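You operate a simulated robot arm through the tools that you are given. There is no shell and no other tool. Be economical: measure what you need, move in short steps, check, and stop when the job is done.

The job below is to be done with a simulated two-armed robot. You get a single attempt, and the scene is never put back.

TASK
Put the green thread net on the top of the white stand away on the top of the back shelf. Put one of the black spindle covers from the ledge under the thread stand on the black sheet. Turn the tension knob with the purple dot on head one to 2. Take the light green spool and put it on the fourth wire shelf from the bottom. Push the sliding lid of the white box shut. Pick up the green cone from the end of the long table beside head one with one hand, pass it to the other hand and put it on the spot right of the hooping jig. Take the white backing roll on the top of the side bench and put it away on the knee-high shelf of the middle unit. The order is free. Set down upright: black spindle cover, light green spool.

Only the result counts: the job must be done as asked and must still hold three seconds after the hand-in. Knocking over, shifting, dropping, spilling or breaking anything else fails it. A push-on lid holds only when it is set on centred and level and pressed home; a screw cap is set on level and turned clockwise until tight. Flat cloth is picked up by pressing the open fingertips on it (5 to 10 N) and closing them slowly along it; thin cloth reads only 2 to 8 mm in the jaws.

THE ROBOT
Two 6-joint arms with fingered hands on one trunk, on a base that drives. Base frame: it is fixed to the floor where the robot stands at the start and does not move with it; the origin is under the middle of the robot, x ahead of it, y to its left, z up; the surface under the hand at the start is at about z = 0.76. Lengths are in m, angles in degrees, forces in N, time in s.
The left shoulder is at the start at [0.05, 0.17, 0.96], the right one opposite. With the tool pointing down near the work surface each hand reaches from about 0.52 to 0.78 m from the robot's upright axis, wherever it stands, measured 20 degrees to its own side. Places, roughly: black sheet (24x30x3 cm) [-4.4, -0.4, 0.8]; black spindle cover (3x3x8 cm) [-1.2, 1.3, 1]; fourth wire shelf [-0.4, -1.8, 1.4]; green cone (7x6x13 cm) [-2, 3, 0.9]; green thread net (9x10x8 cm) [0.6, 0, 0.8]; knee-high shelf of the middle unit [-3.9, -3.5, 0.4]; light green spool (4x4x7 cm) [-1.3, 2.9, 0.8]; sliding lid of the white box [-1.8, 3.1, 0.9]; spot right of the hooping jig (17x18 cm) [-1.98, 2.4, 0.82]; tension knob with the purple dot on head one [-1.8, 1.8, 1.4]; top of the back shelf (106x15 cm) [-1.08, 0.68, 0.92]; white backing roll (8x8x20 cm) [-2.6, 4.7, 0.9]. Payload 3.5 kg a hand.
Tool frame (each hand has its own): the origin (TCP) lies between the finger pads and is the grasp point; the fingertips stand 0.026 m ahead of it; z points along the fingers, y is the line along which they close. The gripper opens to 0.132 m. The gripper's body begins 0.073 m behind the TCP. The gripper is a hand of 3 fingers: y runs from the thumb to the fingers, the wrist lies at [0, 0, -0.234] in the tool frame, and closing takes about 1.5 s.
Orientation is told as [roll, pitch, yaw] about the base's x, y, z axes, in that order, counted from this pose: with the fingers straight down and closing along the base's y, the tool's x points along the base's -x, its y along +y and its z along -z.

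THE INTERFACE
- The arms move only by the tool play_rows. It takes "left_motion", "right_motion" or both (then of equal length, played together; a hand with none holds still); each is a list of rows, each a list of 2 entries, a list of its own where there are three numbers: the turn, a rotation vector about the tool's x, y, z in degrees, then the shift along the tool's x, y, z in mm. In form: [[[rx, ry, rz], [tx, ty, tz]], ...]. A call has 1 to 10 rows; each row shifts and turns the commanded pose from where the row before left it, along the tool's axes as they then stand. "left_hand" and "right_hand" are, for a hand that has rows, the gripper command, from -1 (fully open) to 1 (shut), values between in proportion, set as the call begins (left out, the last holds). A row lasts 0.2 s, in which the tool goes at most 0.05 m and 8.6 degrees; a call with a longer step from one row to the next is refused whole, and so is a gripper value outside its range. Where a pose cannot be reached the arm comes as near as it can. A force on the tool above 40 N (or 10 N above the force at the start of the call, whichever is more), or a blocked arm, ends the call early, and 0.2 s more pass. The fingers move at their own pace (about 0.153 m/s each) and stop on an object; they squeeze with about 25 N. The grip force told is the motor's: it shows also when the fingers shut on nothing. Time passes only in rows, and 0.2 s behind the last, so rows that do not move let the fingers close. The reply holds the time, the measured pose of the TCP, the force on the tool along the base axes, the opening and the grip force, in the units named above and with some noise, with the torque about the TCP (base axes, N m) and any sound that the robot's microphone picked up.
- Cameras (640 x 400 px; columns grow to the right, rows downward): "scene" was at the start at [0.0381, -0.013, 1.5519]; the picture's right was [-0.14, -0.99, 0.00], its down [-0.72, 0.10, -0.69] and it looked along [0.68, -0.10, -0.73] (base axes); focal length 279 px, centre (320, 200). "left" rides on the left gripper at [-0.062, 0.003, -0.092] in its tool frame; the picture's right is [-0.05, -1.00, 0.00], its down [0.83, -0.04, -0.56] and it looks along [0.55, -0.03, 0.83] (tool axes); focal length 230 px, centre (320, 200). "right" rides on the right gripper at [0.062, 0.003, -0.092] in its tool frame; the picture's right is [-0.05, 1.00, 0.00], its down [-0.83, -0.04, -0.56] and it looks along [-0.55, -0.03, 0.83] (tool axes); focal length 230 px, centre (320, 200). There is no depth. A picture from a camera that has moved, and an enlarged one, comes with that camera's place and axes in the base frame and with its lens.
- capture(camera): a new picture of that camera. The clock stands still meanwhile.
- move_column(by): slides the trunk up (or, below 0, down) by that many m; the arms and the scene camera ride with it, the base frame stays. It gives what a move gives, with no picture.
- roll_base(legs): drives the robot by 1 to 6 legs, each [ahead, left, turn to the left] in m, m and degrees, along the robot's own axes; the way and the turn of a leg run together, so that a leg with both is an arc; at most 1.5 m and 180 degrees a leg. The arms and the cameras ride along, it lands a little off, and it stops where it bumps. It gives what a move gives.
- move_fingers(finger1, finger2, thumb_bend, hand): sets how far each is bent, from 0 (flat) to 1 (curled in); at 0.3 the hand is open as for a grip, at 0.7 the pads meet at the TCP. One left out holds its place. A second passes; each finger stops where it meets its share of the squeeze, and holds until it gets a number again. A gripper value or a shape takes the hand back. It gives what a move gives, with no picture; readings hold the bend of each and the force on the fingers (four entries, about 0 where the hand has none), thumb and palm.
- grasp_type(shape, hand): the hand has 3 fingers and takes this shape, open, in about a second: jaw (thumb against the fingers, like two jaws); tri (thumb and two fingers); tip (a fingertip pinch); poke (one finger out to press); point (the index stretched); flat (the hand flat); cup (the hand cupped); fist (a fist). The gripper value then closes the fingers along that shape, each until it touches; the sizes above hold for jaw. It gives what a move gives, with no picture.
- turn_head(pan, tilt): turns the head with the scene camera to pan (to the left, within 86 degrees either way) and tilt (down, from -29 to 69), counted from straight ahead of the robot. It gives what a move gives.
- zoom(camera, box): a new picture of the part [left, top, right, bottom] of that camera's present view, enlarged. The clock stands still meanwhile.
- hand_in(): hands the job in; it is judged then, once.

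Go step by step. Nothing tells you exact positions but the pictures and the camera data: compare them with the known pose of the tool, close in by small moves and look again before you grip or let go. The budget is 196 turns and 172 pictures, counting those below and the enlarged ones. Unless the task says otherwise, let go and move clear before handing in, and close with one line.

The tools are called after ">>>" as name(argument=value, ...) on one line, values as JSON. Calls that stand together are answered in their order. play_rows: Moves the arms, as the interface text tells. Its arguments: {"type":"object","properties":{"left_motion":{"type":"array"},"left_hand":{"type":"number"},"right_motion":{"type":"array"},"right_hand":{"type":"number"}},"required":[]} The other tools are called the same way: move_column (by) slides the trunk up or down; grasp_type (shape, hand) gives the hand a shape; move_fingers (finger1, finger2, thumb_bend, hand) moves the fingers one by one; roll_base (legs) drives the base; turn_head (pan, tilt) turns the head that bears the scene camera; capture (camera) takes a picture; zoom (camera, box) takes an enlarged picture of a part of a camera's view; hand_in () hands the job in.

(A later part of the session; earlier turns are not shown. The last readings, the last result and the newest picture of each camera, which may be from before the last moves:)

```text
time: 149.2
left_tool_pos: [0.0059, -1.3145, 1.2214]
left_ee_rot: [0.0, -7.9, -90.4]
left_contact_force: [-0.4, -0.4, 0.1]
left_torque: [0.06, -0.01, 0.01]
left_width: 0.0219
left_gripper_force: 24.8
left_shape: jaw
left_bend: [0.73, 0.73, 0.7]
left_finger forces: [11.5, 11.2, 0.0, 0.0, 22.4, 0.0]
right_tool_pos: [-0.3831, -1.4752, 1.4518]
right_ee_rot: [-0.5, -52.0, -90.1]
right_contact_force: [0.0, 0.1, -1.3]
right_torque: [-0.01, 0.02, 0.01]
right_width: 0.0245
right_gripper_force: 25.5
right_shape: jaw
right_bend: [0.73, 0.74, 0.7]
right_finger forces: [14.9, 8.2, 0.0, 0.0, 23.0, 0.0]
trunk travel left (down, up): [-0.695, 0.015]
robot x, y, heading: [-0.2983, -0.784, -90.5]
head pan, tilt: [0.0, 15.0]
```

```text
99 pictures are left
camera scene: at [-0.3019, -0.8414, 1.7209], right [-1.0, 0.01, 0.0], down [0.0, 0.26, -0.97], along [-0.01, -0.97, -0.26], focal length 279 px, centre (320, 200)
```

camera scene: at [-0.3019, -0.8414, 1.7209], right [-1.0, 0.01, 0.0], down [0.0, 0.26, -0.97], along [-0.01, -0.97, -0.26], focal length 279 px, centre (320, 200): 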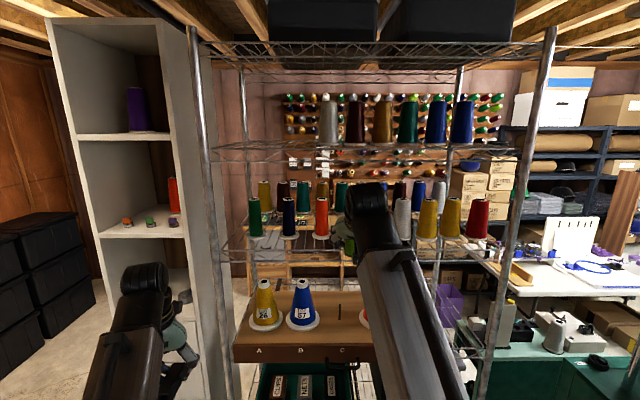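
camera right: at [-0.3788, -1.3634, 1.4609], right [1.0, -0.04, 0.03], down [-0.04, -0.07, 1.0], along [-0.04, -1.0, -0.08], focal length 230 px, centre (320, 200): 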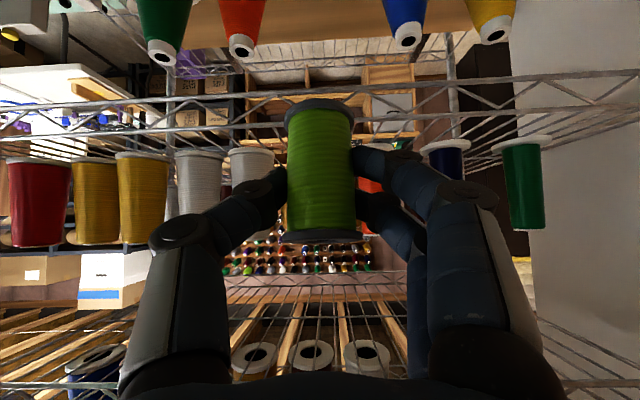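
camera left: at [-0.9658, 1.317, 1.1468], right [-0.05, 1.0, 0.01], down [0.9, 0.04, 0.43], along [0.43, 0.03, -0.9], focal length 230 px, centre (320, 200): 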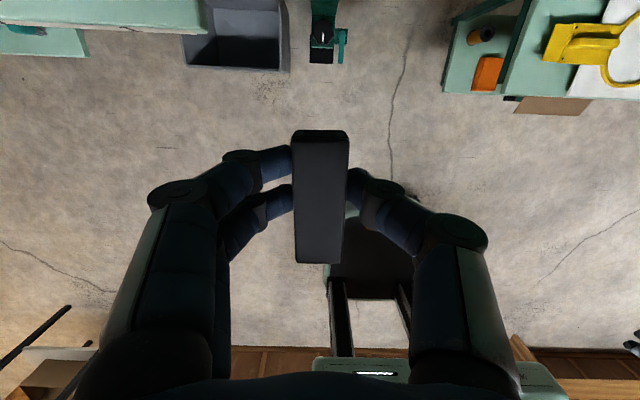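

The free strip between the shelf edge (y about -1.52) and the cone row is wide enough. I'll advance to (-0.395, -1.568), still above the shelf.

>>> play_rows(right_motion=[[[0, 0, 0], [-19, -4, 24.4]], [[0, 0, 0], [-19, -4, 24.4]], [[0, 0, 0], [-19, -4, 24.4]], [[0, 0, 0], [0, 0, 0]]])

>>> capture(camera="right")

>>> zoom(camera="scene", box=[230, 150, 450, 300])

```text
time: 150.2
left_tool_pos: [0.0063, -1.3114, 1.2232]
left_ee_rot: [-0.1, -7.9, -90.3]
left_contact_force: [-0.3, 0.0, 0.3]
left_torque: [0.0, -0.02, 0.02]
left_width: 0.0217
left_gripper_force: 24.8
left_shape: jaw
left_bend: [0.73, 0.73, 0.7]
left_finger forces: [11.4, 11.1, 0.0, 0.0, 22.6, 0.0]
right_tool_pos: [-0.3954, -1.565, 1.4525]
right_ee_rot: [-0.6, -52.1, -90.0]
right_contact_force: [1.0, 0.3, -1.7]
right_torque: [0.01, 0.01, 0.04]
right_width: 0.0242
right_gripper_force: 25.4
right_shape: jaw
right_bend: [0.73, 0.74, 0.7]
right_finger forces: [15.0, 8.1, 0.0, 0.0, 22.9, 0.1]
trunk travel left (down, up): [-0.695, 0.015]
robot x, y, heading: [-0.2981, -0.7844, -90.6]
head pan, tilt: [0.0, 15.0]
```

```text
98 pictures are left
camera right: at [-0.3915, -1.4529, 1.4618], right [1.0, -0.04, 0.03], down [-0.04, -0.07, 1.0], along [-0.04, -1.0, -0.07], focal length 230 px, centre (320, 200)
```

right: 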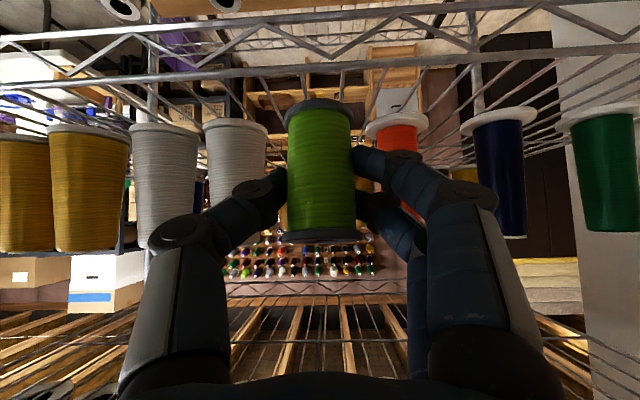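

```text
2.67 times, centred on (340, 225) of scene
camera zoom: at [-0.3017, -0.8387, 1.721], right [-1.0, 0.01, 0.0], down [0.0, 0.26, -0.97], along [-0.01, -0.97, -0.26], focal length 743 px, centre (267, 133)
```

zoom: 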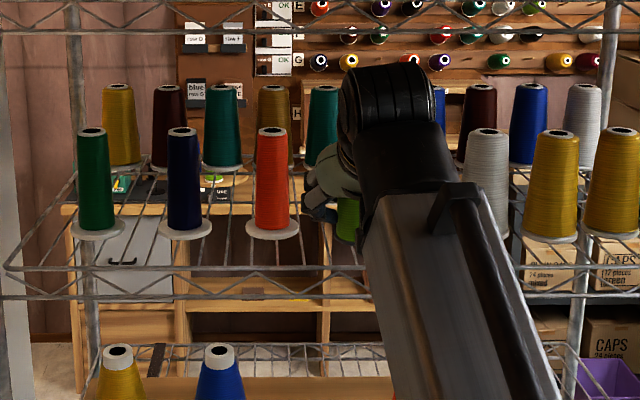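

Triangulating two views puts the shelf deeper and lower than I thought: surface z about 1.355, front edge y about -1.62, cones at y about -1.70. I'll drive 11 cm further and look again.

>>> roll_base(legs=[[0.1, 0, 0]])

>>> capture(camera="right")

>>> zoom(camera="scene", box=[230, 150, 450, 300])

```text
time: 151.3
left_tool_pos: [0.0059, -1.4157, 1.222]
left_ee_rot: [0.0, -7.9, -90.2]
left_contact_force: [0.5, -0.9, 0.2]
left_torque: [0.06, 0.0, -0.01]
left_width: 0.022
left_gripper_force: 25.2
left_shape: jaw
left_bend: [0.73, 0.73, 0.7]
left_finger forces: [11.4, 11.1, 0.0, 0.0, 22.6, 0.0]
right_tool_pos: [-0.3961, -1.6693, 1.4513]
right_ee_rot: [-0.7, -52.0, -90.0]
right_contact_force: [0.3, -0.3, -0.2]
right_torque: [0.04, -0.04, -0.01]
right_width: 0.0241
right_gripper_force: 25.6
right_shape: jaw
right_bend: [0.73, 0.74, 0.7]
right_finger forces: [15.0, 8.1, 0.0, 0.0, 23.0, 0.0]
trunk travel left (down, up): [-0.695, 0.015]
robot x, y, heading: [-0.3001, -0.8857, -90.3]
head pan, tilt: [0.0, 15.0]
```

```text
96 pictures are left
camera right: at [-0.3913, -1.5572, 1.4605], right [1.0, -0.04, 0.03], down [-0.04, -0.07, 1.0], along [-0.04, -1.0, -0.08], focal length 230 px, centre (320, 200)
```

right: 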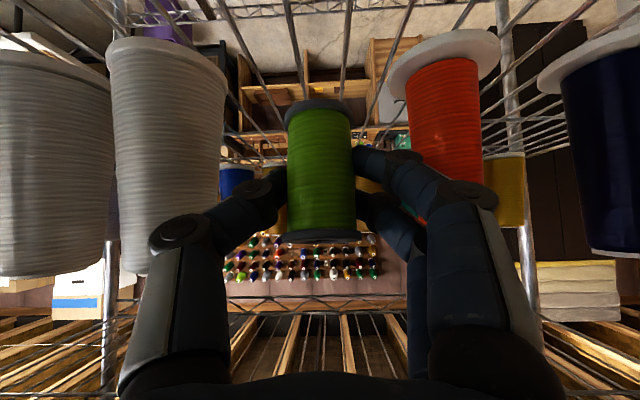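

```text
2.67 times, centred on (340, 225) of scene
camera zoom: at [-0.3024, -0.9437, 1.7209], right [-1.0, 0.0, 0.0], down [0.0, 0.26, -0.97], along [0.0, -0.97, -0.26], focal length 743 px, centre (267, 133)
```

zoom: 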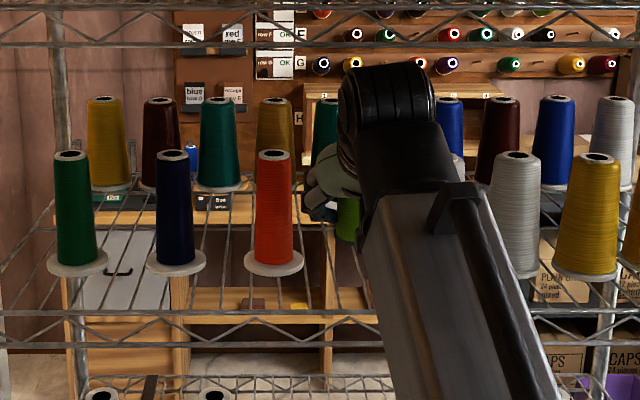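

The spool hangs between the grey and orange cones. I'll pull back 12 mm, shift 5 mm away from the orange cone and lower most of the way.

>>> play_rows(right_motion=[[[0, 0, 0], [7.4, -5, -9.5]], [[0, 0, 0], [8, 0, 6.2]], [[0, 0, 0], [8, 0, 6.2]], [[0, 0, 0], [5, 0, 4]], [[0, 0, 0], [0, 0, 0]]])

>>> capture(camera="right")

```text
time: 152.5
left_tool_pos: [0.0046, -1.4136, 1.2213]
left_ee_rot: [0.0, -7.9, -90.3]
left_contact_force: [0.0, -0.3, -0.2]
left_torque: [0.03, 0.0, 0.0]
left_width: 0.0217
left_gripper_force: 25.5
left_shape: jaw
left_bend: [0.73, 0.73, 0.7]
left_finger forces: [11.4, 11.1, 0.0, 0.1, 22.5, 0.0]
right_tool_pos: [-0.4021, -1.6541, 1.4249]
right_ee_rot: [-0.6, -52.1, -90.2]
right_contact_force: [-0.1, -0.3, 0.3]
right_torque: [0.01, 0.02, -0.04]
right_width: 0.0244
right_gripper_force: 25.2
right_shape: jaw
right_bend: [0.73, 0.74, 0.7]
right_finger forces: [15.0, 8.1, 0.0, 0.0, 22.9, 0.0]
trunk travel left (down, up): [-0.695, 0.015]
robot x, y, heading: [-0.3014, -0.8836, -90.2]
head pan, tilt: [0.0, 15.0]
```

```text
94 pictures are left
camera right: at [-0.3968, -1.5423, 1.4347], right [1.0, -0.04, 0.03], down [-0.04, -0.07, 1.0], along [-0.04, -1.0, -0.07], focal length 230 px, centre (320, 200)
```

right: 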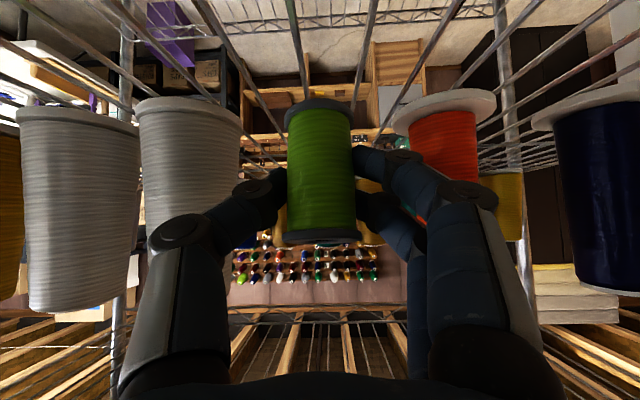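

Only about a centimetre remains. Lowering gently until it touches.

>>> play_rows(right_motion=[[[0, 0, 0], [2.4, 0, 1.8]], [[0, 0, 0], [2.4, 0, 1.8]], [[0, 0, 0], [2.4, 0, 1.8]], [[0, 0, 0], [0, 0, 0]]])

```text
time: 153.5
left_tool_pos: [0.0064, -1.4134, 1.2212]
left_ee_rot: [-0.1, -8.0, -90.3]
left_contact_force: [0.2, -0.1, -1.0]
left_torque: [-0.02, 0.03, -0.04]
left_width: 0.0218
left_gripper_force: 25.4
left_shape: jaw
left_bend: [0.73, 0.73, 0.7]
left_finger forces: [11.4, 11.1, 0.0, 0.0, 22.5, 0.0]
right_tool_pos: [-0.4012, -1.6545, 1.4162]
right_ee_rot: [-0.6, -52.1, -90.1]
right_contact_force: [1.1, -0.2, -1.0]
right_torque: [-0.01, 0.01, -0.03]
right_width: 0.0242
right_gripper_force: 24.6
right_shape: jaw
right_bend: [0.73, 0.74, 0.7]
right_finger forces: [15.0, 8.1, 0.0, 0.0, 22.9, 0.0]
trunk travel left (down, up): [-0.695, 0.015]
robot x, y, heading: [-0.2991, -0.8872, -90.3]
head pan, tilt: [0.0, 15.0]
```

>>> play_rows(right_motion=[[[0, 0, 0], [2.4, 0, 1.8]], [[0, 0, 0], [2.4, 0, 1.8]], [[0, 0, 0], [0, 0, 0]]])

>>> capture(camera="right")

```text
time: 154.3
left_tool_pos: [0.006, -1.414, 1.2223]
left_ee_rot: [0.0, -8.0, -90.4]
left_contact_force: [-1.0, 0.0, -0.5]
left_torque: [-0.03, -0.04, -0.01]
left_width: 0.022
left_gripper_force: 24.9
left_shape: jaw
left_bend: [0.73, 0.73, 0.7]
left_finger forces: [11.4, 11.0, 0.0, 0.0, 22.5, 0.0]
right_tool_pos: [-0.4012, -1.654, 1.4099]
right_ee_rot: [-0.6, -52.0, -90.0]
right_contact_force: [0.8, 0.2, 0.1]
right_torque: [-0.01, -0.02, 0.0]
right_width: 0.0241
right_gripper_force: 24.9
right_shape: jaw
right_bend: [0.73, 0.74, 0.7]
right_finger forces: [15.0, 8.1, 0.0, 0.0, 22.8, 0.1]
trunk travel left (down, up): [-0.695, 0.015]
robot x, y, heading: [-0.2973, -0.8883, -90.4]
head pan, tilt: [0.0, 15.0]
```

```text
93 pictures are left
camera right: at [-0.3965, -1.5423, 1.4192], right [1.0, -0.04, 0.03], down [-0.04, -0.07, 1.0], along [-0.04, -1.0, -0.07], focal length 230 px, centre (320, 200)
```

right: 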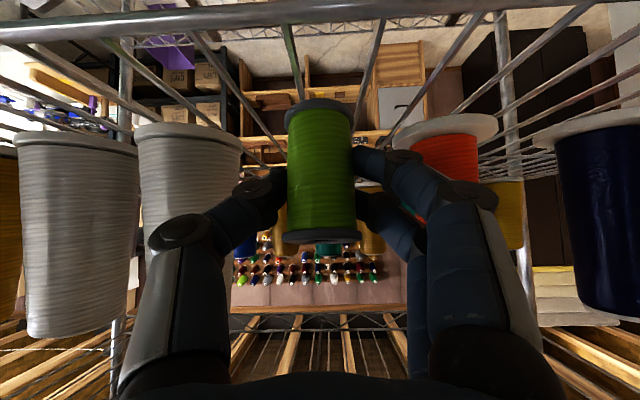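

Nearly there; a few more millimetres.

>>> play_rows(right_motion=[[[0, 0, 0], [2, 0, 1.5]], [[0, 0, 0], [2, 0, 1.5]], [[0, 0, 0], [0, 0, 0]]])

```text
time: 155.1
left_tool_pos: [0.0066, -1.4139, 1.222]
left_ee_rot: [-0.1, -8.0, -90.3]
left_contact_force: [0.0, 0.5, -0.3]
left_torque: [0.01, 0.01, 0.0]
left_width: 0.022
left_gripper_force: 25.1
left_shape: jaw
left_bend: [0.73, 0.73, 0.7]
left_finger forces: [11.4, 11.1, 0.0, 0.0, 22.5, 0.0]
right_tool_pos: [-0.402, -1.6556, 1.407]
right_ee_rot: [-0.6, -52.2, -90.1]
right_contact_force: [-0.4, -3.6, 9.3]
right_torque: [-0.05, -0.01, 0.0]
right_width: 0.0244
right_gripper_force: 24.8
right_shape: jaw
right_bend: [0.73, 0.74, 0.7]
right_finger forces: [15.3, 11.3, 0.0, 0.0, 23.9, 0.0]
trunk travel left (down, up): [-0.695, 0.015]
robot x, y, heading: [-0.302, -0.8837, -90.2]
head pan, tilt: [0.0, 15.0]
```

Contact with the shelf (9 N). I'll open to about 6 cm and draw back along the tool axis.

>>> play_rows(right_motion=[[[0, 0, 0], [0, 0, 0]], [[0, 0, 0], [0, 0, 0]], [[0, 0, 0], [0, 0, 0]], [[0, 0, 0], [0, 0, 0]]], right_hand=0.1)

>>> capture(camera="right")

```text
time: 156.1
left_tool_pos: [0.0063, -1.4138, 1.2208]
left_ee_rot: [0.0, -8.0, -90.4]
left_contact_force: [0.2, 0.1, 0.0]
left_torque: [-0.01, -0.01, -0.01]
left_width: 0.0218
left_gripper_force: 24.5
left_shape: jaw
left_bend: [0.73, 0.73, 0.7]
left_finger forces: [11.4, 11.1, 0.0, 0.1, 22.5, 0.0]
right_tool_pos: [-0.4011, -1.6537, 1.4044]
right_ee_rot: [-0.6, -52.0, -90.0]
right_contact_force: [0.2, 0.1, -0.5]
right_torque: [-0.01, 0.01, 0.01]
right_width: 0.0589
right_gripper_force: 0.1
right_shape: jaw
right_bend: [0.73, 0.73, 0.7]
right_finger forces: [0.0, 0.0, 0.1, 0.0, 0.1, 0.0]
trunk travel left (down, up): [-0.695, 0.015]
robot x, y, heading: [-0.3017, -0.8845, -90.2]
head pan, tilt: [0.0, 15.0]
```

```text
92 pictures are left
camera right: at [-0.3963, -1.5429, 1.4137], right [1.0, -0.04, 0.03], down [-0.04, -0.07, 1.0], along [-0.04, -1.0, -0.07], focal length 230 px, centre (320, 200)
```

right: 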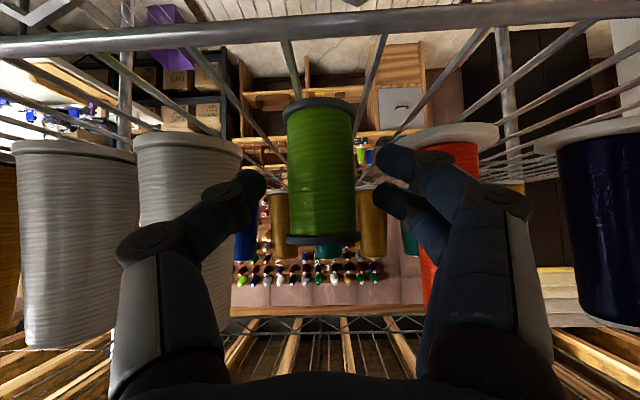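

The spool stands by itself. Retreating along the tool axis.

>>> play_rows(right_motion=[[[0, 0, 0], [0, 0, -15]], [[0, 0, 0], [0, 0, -30]], [[0, 0, 0], [0, 0, -30]], [[0, 0, 0], [0, 0, 0]]])

>>> roll_base(legs=[[-0.25, 0, 0]])

>>> capture(camera="right")

```text
time: 157.1
left_tool_pos: [0.0061, -1.4148, 1.2218]
left_ee_rot: [-0.1, -8.0, -90.3]
left_contact_force: [-0.2, -0.2, -1.0]
left_torque: [-0.04, 0.01, 0.04]
left_width: 0.022
left_gripper_force: 24.6
left_shape: jaw
left_bend: [0.73, 0.73, 0.7]
left_finger forces: [11.4, 11.2, 0.0, 0.1, 22.5, 0.0]
right_tool_pos: [-0.399, -1.5985, 1.4538]
right_ee_rot: [-0.6, -52.0, -89.9]
right_contact_force: [-1.0, 0.5, 0.3]
right_torque: [-0.03, -0.01, -0.02]
right_width: 0.0589
right_gripper_force: 0.0
right_shape: jaw
right_bend: [0.73, 0.73, 0.7]
right_finger forces: [0.0, 0.0, 0.0, 0.0, 0.0, 0.0]
trunk travel left (down, up): [-0.695, 0.015]
robot x, y, heading: [-0.3023, -0.8821, -90.1]
head pan, tilt: [0.0, 15.0]
```

```text
time: 158.9
left_tool_pos: [0.0071, -1.1617, 1.2221]
left_ee_rot: [-0.1, -8.2, -90.4]
left_contact_force: [-1.3, -0.5, -0.3]
left_torque: [0.0, 0.0, 0.01]
left_width: 0.0214
left_gripper_force: 25.1
left_shape: jaw
left_bend: [0.73, 0.73, 0.7]
left_finger forces: [11.4, 11.1, 0.0, 0.0, 22.5, 0.1]
right_tool_pos: [-0.3992, -1.3434, 1.4537]
right_ee_rot: [-0.5, -52.2, -90.1]
right_contact_force: [0.3, 0.6, -0.3]
right_torque: [0.0, 0.01, -0.03]
right_width: 0.0586
right_gripper_force: 0.1
right_shape: jaw
right_bend: [0.73, 0.73, 0.7]
right_finger forces: [0.1, 0.0, 0.0, 0.1, 0.1, 0.0]
trunk travel left (down, up): [-0.695, 0.015]
robot x, y, heading: [-0.2992, -0.6358, -90.1]
head pan, tilt: [0.0, 15.0]
```

```text
91 pictures are left
camera right: at [-0.3948, -1.2314, 1.4622], right [1.0, -0.04, 0.04], down [-0.04, -0.07, 1.0], along [-0.04, -1.0, -0.07], focal length 230 px, centre (320, 200)
```

right: 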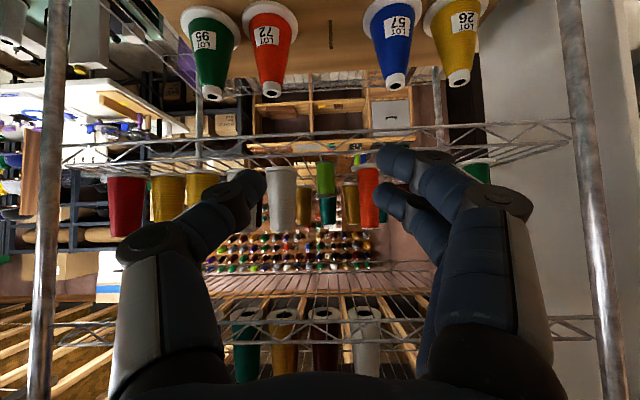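

The spool stands on the fourth shelf. The gap beside the machine is too narrow, so I'll go round by the far end (y about 3.95) towards the black sheet; first I lower the right hand.

>>> play_rows(right_motion=[[[0, 0, 0], [34.7, 0, 27]], [[0, 0, 0], [34.7, 0, 27]], [[0, 0, 0], [34.7, 0, 27]], [[0, 0, 0], [34.7, 0, 27]], [[0, 0, 0], [34.7, 0, 27]], [[0, 0, 0], [34.7, 0, 27]], [[0, 0, 0], [34.7, 0, 27]]])

>>> roll_base(legs=[[-1.5, 0, 0], [-1.5, 0, 0], [-1.5, 0, 0], [-0.1, 0, 0], [0, 0, -90]])

>>> turn_head(pan=0, tilt=20)

>>> capture(camera="scene")

```text
time: 160.6
left_tool_pos: [0.0064, -1.1631, 1.2231]
left_ee_rot: [0.0, -7.9, -90.5]
left_contact_force: [-0.4, -0.7, -0.7]
left_torque: [-0.02, -0.02, -0.02]
left_width: 0.0219
left_gripper_force: 24.6
left_shape: jaw
left_bend: [0.73, 0.73, 0.7]
left_finger forces: [11.4, 11.1, 0.0, 0.0, 22.6, 0.0]
right_tool_pos: [-0.4029, -1.3439, 1.1449]
right_ee_rot: [-0.5, -52.1, -90.2]
right_contact_force: [-0.4, -0.2, 0.3]
right_torque: [-0.02, 0.01, -0.06]
right_width: 0.059
right_gripper_force: 0.1
right_shape: jaw
right_bend: [0.73, 0.73, 0.7]
right_finger forces: [0.1, 0.0, 0.1, 0.0, 0.0, 0.1]
trunk travel left (down, up): [-0.695, 0.015]
robot x, y, heading: [-0.2968, -0.6351, -90.6]
head pan, tilt: [0.0, 15.0]
```

```text
time: 186.3
left_tool_pos: [-0.8259, 3.5911, 1.2218]
left_ee_rot: [-0.1, -8.0, -179.9]
left_contact_force: [-0.3, 0.1, 1.2]
left_torque: [0.01, -0.02, 0.0]
left_width: 0.0218
left_gripper_force: 24.8
left_shape: jaw
left_bend: [0.73, 0.73, 0.7]
left_finger forces: [11.2, 11.1, 0.0, 0.1, 22.4, 0.0]
right_tool_pos: [-1.0111, 3.9974, 1.1457]
right_ee_rot: [-0.7, -52.1, -179.5]
right_contact_force: [-0.3, 0.0, 0.5]
right_torque: [0.02, 0.01, -0.02]
right_width: 0.0588
right_gripper_force: 0.1
right_shape: jaw
right_bend: [0.73, 0.73, 0.7]
right_finger forces: [0.0, 0.0, 0.0, 0.1, 0.0, 0.1]
trunk travel left (down, up): [-0.695, 0.015]
robot x, y, heading: [-0.2978, 3.8997, -179.8]
head pan, tilt: [0.0, 15.0]
```

```text
time: 187.0
left_tool_pos: [-0.8247, 3.5903, 1.2218]
left_ee_rot: [0.0, -8.1, -179.8]
left_contact_force: [-0.2, 0.5, -0.6]
left_torque: [0.03, -0.02, -0.01]
left_width: 0.0216
left_gripper_force: 25.0
left_shape: jaw
left_bend: [0.73, 0.73, 0.7]
left_finger forces: [11.3, 11.1, 0.0, 0.0, 22.4, 0.1]
right_tool_pos: [-1.0109, 3.997, 1.1468]
right_ee_rot: [-0.6, -52.1, -179.7]
right_contact_force: [-0.4, -0.2, 0.2]
right_torque: [-0.02, -0.01, 0.0]
right_width: 0.0587
right_gripper_force: 0.0
right_shape: jaw
right_bend: [0.73, 0.73, 0.7]
right_finger forces: [0.1, 0.1, 0.1, 0.0, 0.1, 0.0]
trunk travel left (down, up): [-0.695, 0.015]
robot x, y, heading: [-0.3014, 3.8994, -180.0]
head pan, tilt: [0.0, 20.0]
```

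```text
90 pictures are left
camera scene: at [-0.3543, 3.9004, 1.7129], right [0.0, 1.0, 0.0], down [0.34, 0.0, -0.94], along [-0.94, 0.0, -0.34], focal length 279 px, centre (320, 200)
```

scene: 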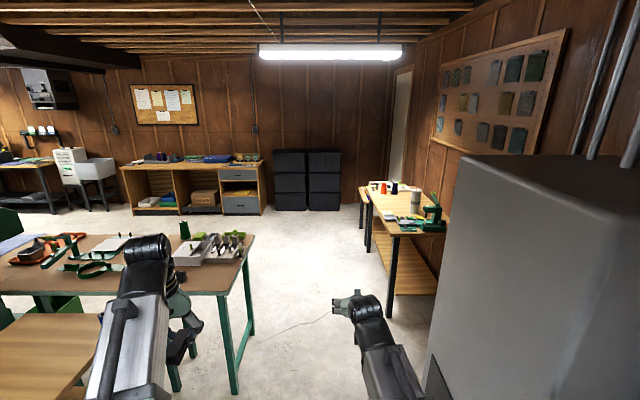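

The way is clear between the long table and the side bench (the white roll stands on that bench). I'll drive through and turn south.

>>> roll_base(legs=[[1.5, 0, 0], [1.4, 0, 0], [0, 0, 90]])

>>> turn_head(pan=0, tilt=22)

>>> capture(camera="scene")

```text
time: 204.9
left_tool_pos: [-2.9392, 3.3742, 1.2212]
left_ee_rot: [0.0, -8.0, -91.2]
left_contact_force: [-0.1, 0.3, -0.3]
left_torque: [-0.03, -0.01, 0.0]
left_width: 0.0216
left_gripper_force: 24.9
left_shape: jaw
left_bend: [0.73, 0.73, 0.7]
left_finger forces: [11.2, 11.0, 0.1, 0.0, 22.3, 0.0]
right_tool_pos: [-3.3496, 3.1974, 1.1463]
right_ee_rot: [-0.6, -52.2, -91.0]
right_contact_force: [0.0, 0.8, -0.5]
right_torque: [0.0, -0.01, -0.02]
right_width: 0.0589
right_gripper_force: 0.0
right_shape: jaw
right_bend: [0.73, 0.73, 0.7]
right_finger forces: [0.1, 0.0, 0.0, 0.0, 0.1, 0.0]
trunk travel left (down, up): [-0.695, 0.015]
robot x, y, heading: [-3.2359, 3.9067, -91.1]
head pan, tilt: [0.0, 20.0]
```

```text
time: 205.5
left_tool_pos: [-2.9391, 3.3737, 1.2214]
left_ee_rot: [0.1, -8.0, -91.1]
left_contact_force: [0.1, 0.4, 0.5]
left_torque: [0.0, 0.0, 0.01]
left_width: 0.0215
left_gripper_force: 24.9
left_shape: jaw
left_bend: [0.73, 0.73, 0.7]
left_finger forces: [11.2, 11.0, 0.0, 0.0, 22.3, 0.0]
right_tool_pos: [-3.3498, 3.1971, 1.1463]
right_ee_rot: [-0.5, -52.0, -91.1]
right_contact_force: [0.1, -0.1, 0.3]
right_torque: [-0.04, 0.0, -0.01]
right_width: 0.059
right_gripper_force: 0.0
right_shape: jaw
right_bend: [0.73, 0.73, 0.7]
right_finger forces: [0.0, 0.1, 0.0, 0.0, 0.0, 0.0]
trunk travel left (down, up): [-0.695, 0.015]
robot x, y, heading: [-3.2358, 3.9065, -91.3]
head pan, tilt: [0.0, 22.0]
```

```text
89 pictures are left
camera scene: at [-3.2396, 3.8519, 1.7096], right [-1.0, 0.02, 0.0], down [0.01, 0.37, -0.93], along [-0.02, -0.93, -0.37], focal length 279 px, centre (320, 200)
```

scene: 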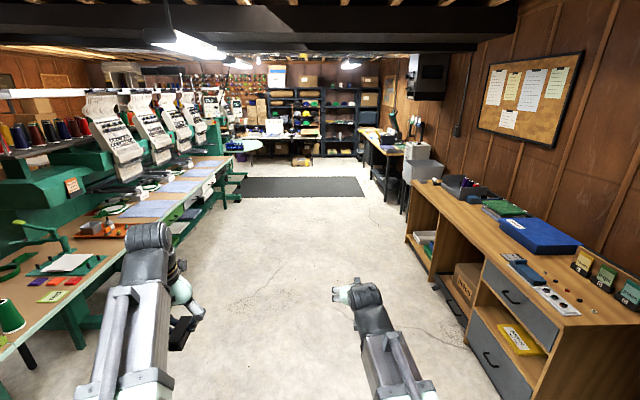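

The aisle is open; the black sheet should be on the desk on the right at y about -0.4. I'll drive down and turn to face it.

>>> roll_base(legs=[[1.4, 0, 0], [1.4, 0, 0], [1.25, 0, 0], [0, 0, -90]])

>>> turn_head(pan=5, tilt=35)

>>> capture(camera="scene")

```text
time: 228.6
left_tool_pos: [-3.7644, -0.4162, 1.2223]
left_ee_rot: [0.0, -8.0, -179.0]
left_contact_force: [0.9, 0.5, -1.2]
left_torque: [0.0, 0.07, 0.01]
left_width: 0.0213
left_gripper_force: 25.0
left_shape: jaw
left_bend: [0.73, 0.73, 0.7]
left_finger forces: [11.3, 11.0, 0.0, 0.0, 22.2, 0.0]
right_tool_pos: [-3.9551, -0.0115, 1.1455]
right_ee_rot: [-0.5, -52.1, -178.7]
right_contact_force: [0.2, 0.5, 0.4]
right_torque: [0.0, -0.01, -0.03]
right_width: 0.0588
right_gripper_force: 0.1
right_shape: jaw
right_bend: [0.73, 0.73, 0.7]
right_finger forces: [0.0, 0.1, 0.1, 0.0, 0.1, 0.0]
trunk travel left (down, up): [-0.695, 0.015]
robot x, y, heading: [-3.2433, -0.0965, -178.8]
head pan, tilt: [0.0, 22.0]
```

```text
time: 229.3
left_tool_pos: [-3.7616, -0.4149, 1.2216]
left_ee_rot: [0.1, -7.9, -178.9]
left_contact_force: [-0.2, 0.1, -0.5]
left_torque: [-0.02, 0.01, 0.01]
left_width: 0.0213
left_gripper_force: 25.4
left_shape: jaw
left_bend: [0.73, 0.73, 0.7]
left_finger forces: [11.2, 11.1, 0.0, 0.1, 22.1, 0.0]
right_tool_pos: [-3.9569, -0.0133, 1.1459]
right_ee_rot: [-0.6, -52.1, -178.6]
right_contact_force: [-0.3, -0.3, 0.5]
right_torque: [0.01, 0.01, 0.03]
right_width: 0.0588
right_gripper_force: 0.0
right_shape: jaw
right_bend: [0.73, 0.73, 0.7]
right_finger forces: [0.0, 0.0, 0.0, 0.0, 0.0, 0.0]
trunk travel left (down, up): [-0.695, 0.015]
robot x, y, heading: [-3.2409, -0.0995, -178.7]
head pan, tilt: [5.0, 35.0]
```

```text
88 pictures are left
camera scene: at [-3.2916, -0.1064, 1.689], right [-0.11, 0.99, 0.0], down [0.57, 0.06, -0.82], along [-0.81, -0.09, -0.57], focal length 279 px, centre (320, 200)
```

scene: 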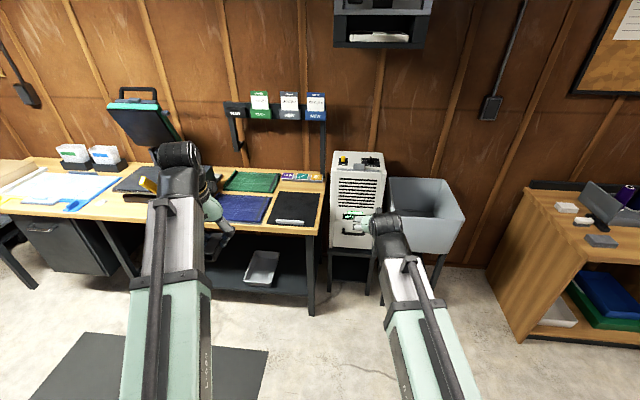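

I see green, blue and black sheets on the desk; the black one is at about column 296. I'll zoom.

>>> zoom(camera="scene", box=[200, 80, 360, 250])

```text
2.35 times, centred on (280, 165) of scene
camera zoom: at [-3.2916, -0.1064, 1.689], right [-0.11, 0.99, 0.0], down [0.57, 0.06, -0.82], along [-0.81, -0.09, -0.57], focal length 656 px, centre (414, 282)
```

zoom: 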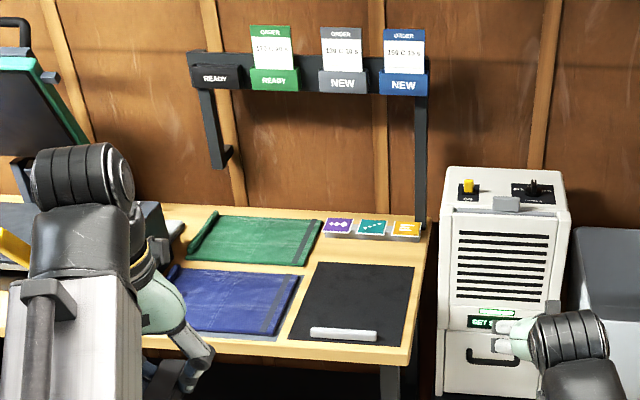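

The sheet is about x -4.34 to -4.65, y -0.51 to -0.25, with a white bar at its front left. I plan to set the cover upright on its front right part with the left hand horizontal. I'll tilt the left hand and tuck in the right.

>>> play_rows(left_motion=[[[0, -8.2, 0], [0, 0, 0]], [[0, -8.2, 0], [0, 0, 0]], [[0, -8.2, 0], [0, 0, 0]], [[0, -8.2, 0], [0, 0, 0]], [[0, -8.2, 0], [0, 0, 0]], [[0, -8.2, 0], [0, 0, 0]], [[0, -8.2, 0], [0, 0, 0]], [[0, -8.2, 0], [0, 0, 0]], [[0, -8.2, 0], [0, 0, 0]], [[0, -8.2, 0], [0, 0, 0]]], right_motion=[[[0, 7.4, 0], [0, 0, 0]], [[0, 7.4, 0], [0, 0, 0]], [[0, 7.4, 0], [0, 0, 0]], [[0, 7.4, 0], [0, 0, 0]], [[0, 7.4, 0], [0, 0, 0]], [[0, 7.4, 0], [0, 0, 0]], [[0, 7.4, 0], [0, 0, 0]], [[0, 0, 0], [40, 0, -25]], [[0, 0, 0], [40, 0, -25]], [[0, 0, 0], [40, 0, -25]]])

>>> capture(camera="left")

```text
time: 231.5
left_tool_pos: [-3.8835, -0.4823, 1.2815]
left_ee_rot: [163.8, -89.9, 17.4]
left_contact_force: [0.6, -0.2, 0.5]
left_torque: [0.0, 0.0, 0.02]
left_width: 0.0215
left_gripper_force: 25.6
left_shape: jaw
left_bend: [0.73, 0.73, 0.7]
left_finger forces: [11.2, 11.0, 0.0, 0.0, 22.1, 0.0]
left hand out of reach, approached as far as the arm can: row 4, 5, 6, 7, 8, 9, 10
right_tool_pos: [-3.8336, -0.0126, 1.2225]
right_ee_rot: [-0.4, -0.3, -179.1]
right_contact_force: [0.7, 0.0, 0.2]
right_torque: [0.01, -0.01, -0.01]
right_width: 0.0589
right_gripper_force: 0.0
right_shape: jaw
right_bend: [0.73, 0.73, 0.7]
right_finger forces: [0.0, 0.1, 0.1, 0.0, 0.0, 0.1]
trunk travel left (down, up): [-0.695, 0.015]
robot x, y, heading: [-3.2423, -0.0955, -178.4]
head pan, tilt: [5.0, 35.0]
```

```text
86 pictures are left
camera left: at [-3.7911, -0.4826, 1.3425], right [-0.02, 1.0, 0.05], down [0.55, 0.05, -0.83], along [-0.83, 0.01, -0.55], focal length 230 px, centre (320, 200)
```

left: 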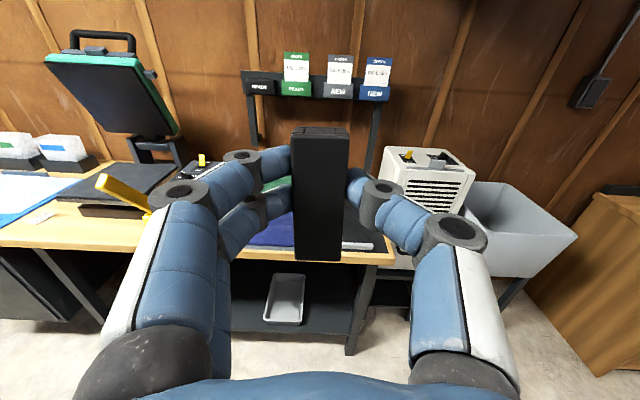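

The cover stands upright in the hand. I'll lower the trunk, raise the right hand, and drive towards the sheet.

>>> play_rows(right_motion=[[[0, 0, 0], [0, 0, -40]], [[0, 0, 0], [0, 0, -40]], [[0, 0, 0], [0, 0, -40]]])

>>> move_column(by=-0.38)

>>> roll_base(legs=[[0, 0, -1.6], [0, -0.19, 0], [0.3, 0, 0]])

>>> capture(camera="left")

>>> capture(camera="scene")

```text
time: 232.3
left_tool_pos: [-3.8844, -0.4808, 1.2797]
left_ee_rot: [72.1, -90.1, 108.9]
left_contact_force: [-0.1, 0.3, -0.9]
left_torque: [0.0, 0.01, -0.03]
left_width: 0.0216
left_gripper_force: 25.1
left_shape: jaw
left_bend: [0.73, 0.73, 0.7]
left_finger forces: [11.2, 10.9, 0.0, 0.1, 22.3, 0.0]
right_tool_pos: [-3.8751, -0.0191, 1.2671]
right_ee_rot: [-0.3, -1.5, -179.1]
right_contact_force: [-0.3, 0.5, -0.8]
right_torque: [-0.01, 0.01, -0.04]
right_width: 0.0591
right_gripper_force: 0.1
right_shape: jaw
right_bend: [0.73, 0.73, 0.7]
right_finger forces: [0.1, 0.1, 0.1, 0.0, 0.1, 0.0]
right hand out of reach, approached as far as the arm can: row 1, 2, 3
trunk travel left (down, up): [-0.695, 0.015]
robot x, y, heading: [-3.2455, -0.097, -178.8]
head pan, tilt: [5.0, 35.0]
```

```text
time: 236.0
left_tool_pos: [-3.885, -0.4802, 0.8992]
left_ee_rot: [55.8, -90.0, 125.2]
left_contact_force: [-0.2, 0.4, -0.5]
left_torque: [0.03, 0.01, 0.04]
left_width: 0.0214
left_gripper_force: 25.0
left_shape: jaw
left_bend: [0.73, 0.73, 0.7]
left_finger forces: [11.1, 11.1, 0.0, 0.1, 22.2, 0.0]
right_tool_pos: [-3.8753, -0.018, 0.8862]
right_ee_rot: [-0.2, -1.5, -179.1]
right_contact_force: [-0.4, -0.2, -0.6]
right_torque: [-0.03, 0.0, -0.02]
right_width: 0.059
right_gripper_force: 0.0
right_shape: jaw
right_bend: [0.73, 0.73, 0.7]
right_finger forces: [0.0, 0.0, 0.0, 0.1, 0.1, 0.0]
trunk travel left (down, up): [-0.315, 0.395]
robot x, y, heading: [-3.2408, -0.0967, -178.8]
head pan, tilt: [5.0, 35.0]
```

```text
time: 239.5
left_tool_pos: [-4.1831, -0.2847, 0.9014]
left_ee_rot: [57.1, -89.9, 123.2]
left_contact_force: [-0.2, 0.8, -0.5]
left_torque: [0.02, -0.02, 0.03]
left_width: 0.0213
left_gripper_force: 25.3
left_shape: jaw
left_bend: [0.73, 0.73, 0.7]
left_finger forces: [11.2, 11.0, 0.1, 0.0, 22.2, 0.1]
right_tool_pos: [-4.1666, 0.1783, 0.8871]
right_ee_rot: [-0.2, -1.5, -180.0]
right_contact_force: [-0.9, 0.0, 0.1]
right_torque: [-0.03, 0.0, 0.02]
right_width: 0.0587
right_gripper_force: 0.1
right_shape: jaw
right_bend: [0.73, 0.73, 0.7]
right_finger forces: [0.0, 0.0, 0.0, 0.0, 0.0, 0.1]
trunk travel left (down, up): [-0.315, 0.395]
robot x, y, heading: [-3.536, 0.0931, -179.6]
head pan, tilt: [5.0, 35.0]
```

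```text
85 pictures are left
camera left: at [-4.091, -0.2868, 0.9623], right [0.0, 1.0, 0.05], down [0.56, 0.05, -0.83], along [-0.83, 0.02, -0.55], focal length 230 px, centre (320, 200)
```

left: 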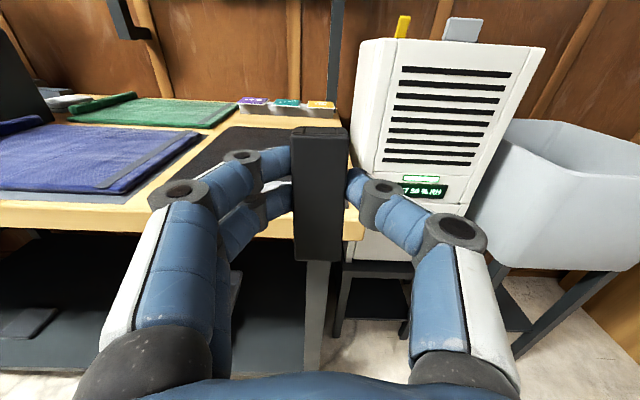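

```text
84 pictures are left
camera scene: at [-3.5853, 0.0817, 1.309], right [-0.09, 1.0, 0.0], down [0.57, 0.05, -0.82], along [-0.82, -0.08, -0.57], focal length 279 px, centre (320, 200)
```

scene: 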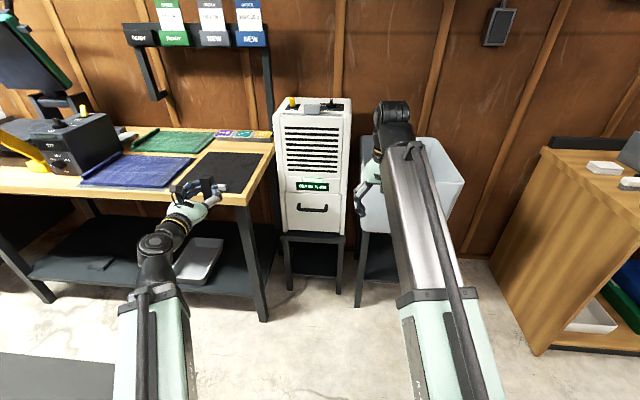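

The table's right front corner is near (-4.345, -0.24). I'll zoom on the sheet to get its exact extent and the bar.

>>> zoom(camera="scene", box=[130, 110, 290, 230])

>>> zoom(camera="left", box=[130, 80, 380, 250])

```text
3.33 times, centred on (210, 170) of scene
camera zoom: at [-3.5853, 0.0817, 1.309], right [-0.09, 1.0, 0.0], down [0.57, 0.05, -0.82], along [-0.82, -0.08, -0.57], focal length 929 px, centre (687, 300)
```

zoom: 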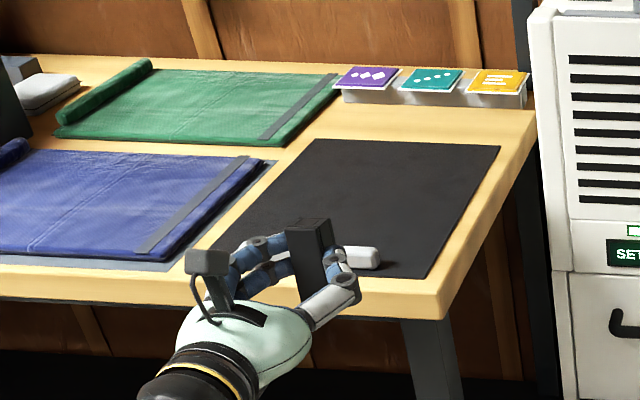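

```text
2.35 times, centred on (255, 165) of left
camera zoom: at [-4.091, -0.2868, 0.9623], right [0.0, 1.0, 0.05], down [0.56, 0.05, -0.83], along [-0.83, 0.02, -0.55], focal length 541 px, centre (473, 282)
```

zoom: 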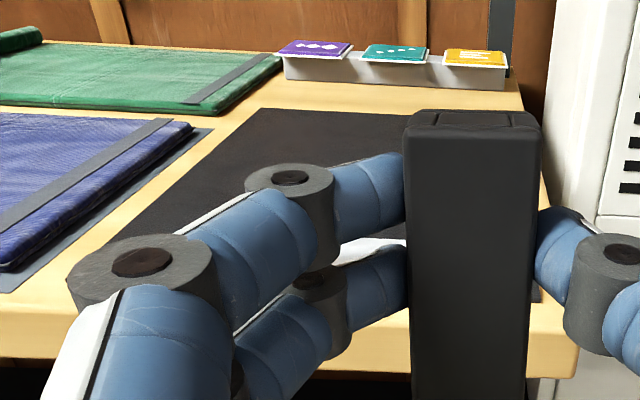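

The sheet spans about x -4.38 to -4.70, y -0.52 to -0.28, and the bar blocks a low horizontal hand. Better: lay the cover on the sheet, regrip it near its top end, then stand it up with more clearance. I'll raise the trunk, turn the left hand down and reposition.

>>> move_column(by=0.3)

>>> play_rows(left_motion=[[[0, 8.2, 0], [0, 0, 0]], [[0, 8.2, 0], [0, 0, 0]], [[0, 8.2, 0], [0, 0, 0]], [[0, 8.2, 0], [0, 0, 0]], [[0, 8.2, 0], [0, 0, 0]], [[0, 8.2, 0], [0, 0, 0]], [[0, 8.2, 0], [0, 0, 0]], [[0, 8.2, 0], [0, 0, 0]], [[0, 8.2, 0], [0, 0, 0]], [[0, 8.2, 0], [0, 0, 0]]])

>>> roll_base(legs=[[0, 0.17, 0], [0.25, 0, 0]])

>>> turn_head(pan=10, tilt=45)

>>> capture(camera="scene")

>>> capture(camera="left")

```text
time: 242.5
left_tool_pos: [-4.1852, -0.2842, 1.2003]
left_ee_rot: [50.8, -90.0, 129.4]
left_contact_force: [0.0, 0.4, -0.6]
left_torque: [-0.04, 0.0, 0.0]
left_width: 0.0213
left_gripper_force: 25.3
left_shape: jaw
left_bend: [0.73, 0.73, 0.7]
left_finger forces: [11.1, 11.0, 0.0, 0.1, 22.3, 0.0]
right_tool_pos: [-4.1676, 0.1772, 1.1866]
right_ee_rot: [-0.3, -1.5, -179.8]
right_contact_force: [0.1, 0.3, 0.0]
right_torque: [0.0, 0.03, -0.02]
right_width: 0.0587
right_gripper_force: 0.1
right_shape: jaw
right_bend: [0.73, 0.73, 0.7]
right_finger forces: [0.1, 0.0, 0.1, 0.1, 0.1, 0.1]
trunk travel left (down, up): [-0.615, 0.095]
robot x, y, heading: [-3.5388, 0.0924, -179.6]
head pan, tilt: [5.0, 35.0]
```

```text
time: 244.7
left_tool_pos: [-4.1851, -0.285, 1.1998]
left_ee_rot: [0.1, -7.8, -179.8]
left_contact_force: [1.4, -0.1, 0.1]
left_torque: [0.01, 0.0, 0.01]
left_width: 0.0215
left_gripper_force: 25.2
left_shape: jaw
left_bend: [0.73, 0.73, 0.7]
left_finger forces: [11.2, 11.0, 0.0, 0.1, 22.2, 0.0]
right_tool_pos: [-4.1674, 0.1771, 1.1867]
right_ee_rot: [-0.2, -1.5, -180.0]
right_contact_force: [-0.2, -0.4, 0.2]
right_torque: [-0.02, 0.01, -0.01]
right_width: 0.0589
right_gripper_force: 0.1
right_shape: jaw
right_bend: [0.73, 0.73, 0.7]
right_finger forces: [0.1, 0.1, 0.0, 0.0, 0.0, 0.1]
trunk travel left (down, up): [-0.615, 0.095]
robot x, y, heading: [-3.5339, 0.0906, -179.6]
head pan, tilt: [5.0, 35.0]
```

```text
time: 247.7
left_tool_pos: [-4.4385, -0.4624, 1.1997]
left_ee_rot: [0.0, -8.0, -179.6]
left_contact_force: [-1.0, 0.0, -1.0]
left_torque: [-0.02, -0.03, 0.02]
left_width: 0.0215
left_gripper_force: 25.3
left_shape: jaw
left_bend: [0.73, 0.73, 0.7]
left_finger forces: [11.1, 11.0, 0.0, 0.0, 22.2, 0.0]
right_tool_pos: [-4.424, -0.001, 1.1866]
right_ee_rot: [-0.2, -1.6, -179.6]
right_contact_force: [0.1, -0.1, -0.5]
right_torque: [0.01, -0.06, 0.01]
right_width: 0.0587
right_gripper_force: 0.0
right_shape: jaw
right_bend: [0.73, 0.73, 0.7]
right_finger forces: [0.0, 0.0, 0.0, 0.0, 0.0, 0.0]
trunk travel left (down, up): [-0.615, 0.095]
robot x, y, heading: [-3.7924, -0.0838, -179.5]
head pan, tilt: [5.0, 35.0]
```

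```text
time: 248.4
left_tool_pos: [-4.4364, -0.4617, 1.2]
left_ee_rot: [0.1, -8.0, -179.6]
left_contact_force: [0.6, -0.2, -0.2]
left_torque: [-0.03, 0.01, 0.03]
left_width: 0.0214
left_gripper_force: 25.5
left_shape: jaw
left_bend: [0.73, 0.73, 0.7]
left_finger forces: [11.2, 11.1, 0.1, 0.1, 22.2, 0.0]
right_tool_pos: [-4.4233, -0.0011, 1.1877]
right_ee_rot: [-0.2, -1.5, -179.5]
right_contact_force: [-1.0, 0.4, 0.4]
right_torque: [-0.01, 0.0, 0.01]
right_width: 0.0587
right_gripper_force: 0.0
right_shape: jaw
right_bend: [0.73, 0.73, 0.7]
right_finger forces: [0.0, 0.1, 0.0, 0.0, 0.1, 0.0]
trunk travel left (down, up): [-0.615, 0.095]
robot x, y, heading: [-3.791, -0.0853, -179.6]
head pan, tilt: [10.0, 45.0]
```

```text
81 pictures are left
camera scene: at [-3.8326, -0.0997, 1.5942], right [-0.18, 0.98, 0.0], down [0.69, 0.13, -0.71], along [-0.7, -0.13, -0.71], focal length 279 px, centre (320, 200)
```

scene: 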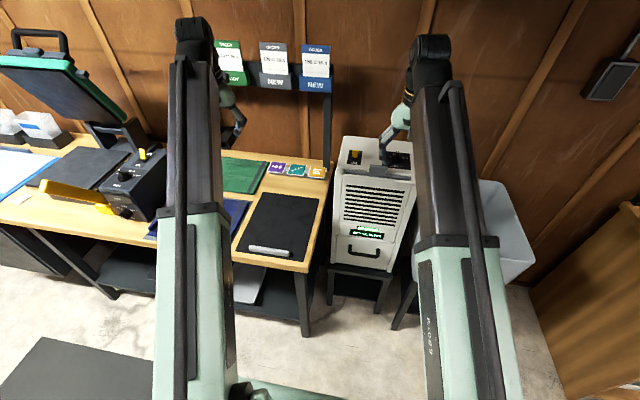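

```text
80 pictures are left
camera left: at [-4.4845, -0.4655, 1.3004], right [-0.06, 1.0, 0.01], down [0.9, 0.05, 0.43], along [0.43, 0.03, -0.9], focal length 230 px, centre (320, 200)
```

left: 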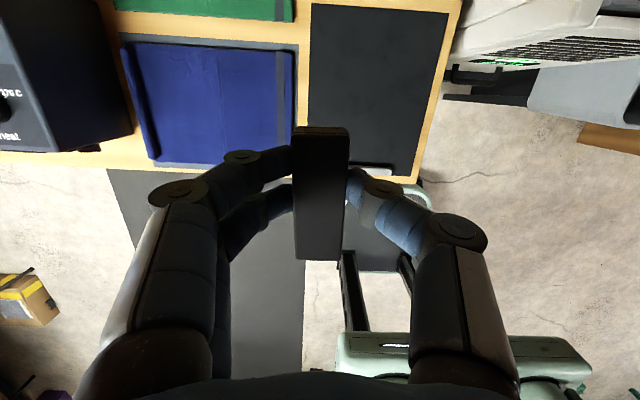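

Scaling by the known sheet size puts its surface at about z 0.815 and its extent at x -4.33 to -4.62, y -0.49 to -0.25. I'll move over its middle and start lowering.

>>> play_rows(left_motion=[[[0, 0, 0], [-21, -31, 3]], [[0, 0, 0], [-21, -31, 3]], [[0, 0, 0], [-21, -31, 3]], [[0, 0, 0], [6, 0, 44]], [[0, 0, 0], [6, 0, 44]], [[0, 0, 0], [6, 0, 44]], [[0, 0, 0], [6, 0, 44]], [[0, 0, 0], [6, 0, 44]], [[0, 0, 0], [6, 0, 44]], [[0, 0, 0], [0, 0, 0]]])

>>> capture(camera="left")

>>> capture(camera="scene")

```text
time: 250.6
left_tool_pos: [-4.4882, -0.3691, 0.9265]
left_ee_rot: [0.1, -7.9, -179.6]
left_contact_force: [0.2, 0.5, 0.2]
left_torque: [0.0, -0.01, 0.02]
left_width: 0.0214
left_gripper_force: 24.9
left_shape: jaw
left_bend: [0.73, 0.73, 0.7]
left_finger forces: [11.2, 11.0, 0.0, 0.0, 22.2, 0.0]
left hand out of reach, approached as far as the arm can: row 3
right_tool_pos: [-4.4224, -0.0002, 1.1874]
right_ee_rot: [-0.3, -1.5, -179.7]
right_contact_force: [0.2, -0.6, -0.3]
right_torque: [-0.03, 0.0, 0.0]
right_width: 0.0592
right_gripper_force: 0.0
right_shape: jaw
right_bend: [0.73, 0.73, 0.7]
right_finger forces: [0.1, 0.1, 0.0, 0.0, 0.0, 0.0]
trunk travel left (down, up): [-0.615, 0.095]
robot x, y, heading: [-3.7892, -0.0829, -179.5]
head pan, tilt: [10.0, 45.0]
```

```text
79 pictures are left
camera left: at [-4.5359, -0.3725, 1.0268], right [-0.06, 1.0, 0.01], down [0.9, 0.05, 0.43], along [0.43, 0.03, -0.9], focal length 230 px, centre (320, 200)
```

left: 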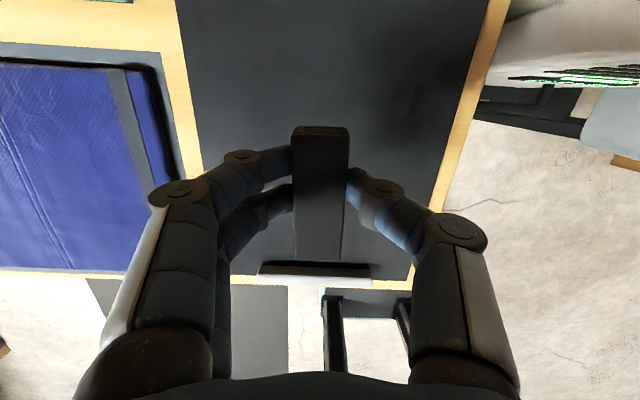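

```text
78 pictures are left
camera scene: at [-3.8324, -0.0997, 1.5942], right [-0.18, 0.98, 0.0], down [0.69, 0.13, -0.71], along [-0.7, -0.13, -0.71], focal length 279 px, centre (320, 200)
```

scene: 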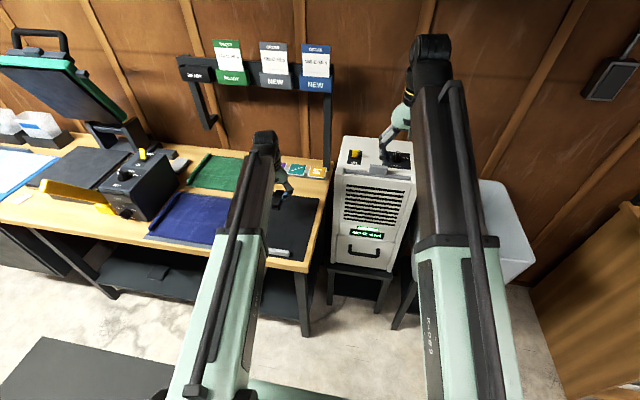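

Well over the sheet, and the bar is clear. Lowering to touch.

>>> play_rows(left_motion=[[[0, 0, 0], [3.5, 0, 25]], [[0, 0, 0], [3.5, 0, 25]], [[0, 0, 0], [1.4, 0, 10]], [[0, 0, 0], [0.7, 0, 5]], [[0, 0, 0], [0, 0, 0]]])

```text
time: 251.8
left_tool_pos: [-4.4898, -0.3675, 0.8614]
left_ee_rot: [0.0, -8.0, -179.5]
left_contact_force: [0.2, 0.2, -0.6]
left_torque: [0.0, 0.01, -0.03]
left_width: 0.0215
left_gripper_force: 25.1
left_shape: jaw
left_bend: [0.73, 0.73, 0.7]
left_finger forces: [11.2, 11.0, 0.0, 0.0, 22.1, 0.0]
right_tool_pos: [-4.4231, -0.0004, 1.1869]
right_ee_rot: [-0.3, -1.4, -179.7]
right_contact_force: [1.3, -0.1, -0.4]
right_torque: [0.01, -0.01, 0.02]
right_width: 0.0587
right_gripper_force: 0.1
right_shape: jaw
right_bend: [0.73, 0.73, 0.7]
right_finger forces: [0.0, 0.0, 0.0, 0.0, 0.1, 0.1]
trunk travel left (down, up): [-0.615, 0.095]
robot x, y, heading: [-3.7912, -0.0843, -179.5]
head pan, tilt: [10.0, 45.0]
```

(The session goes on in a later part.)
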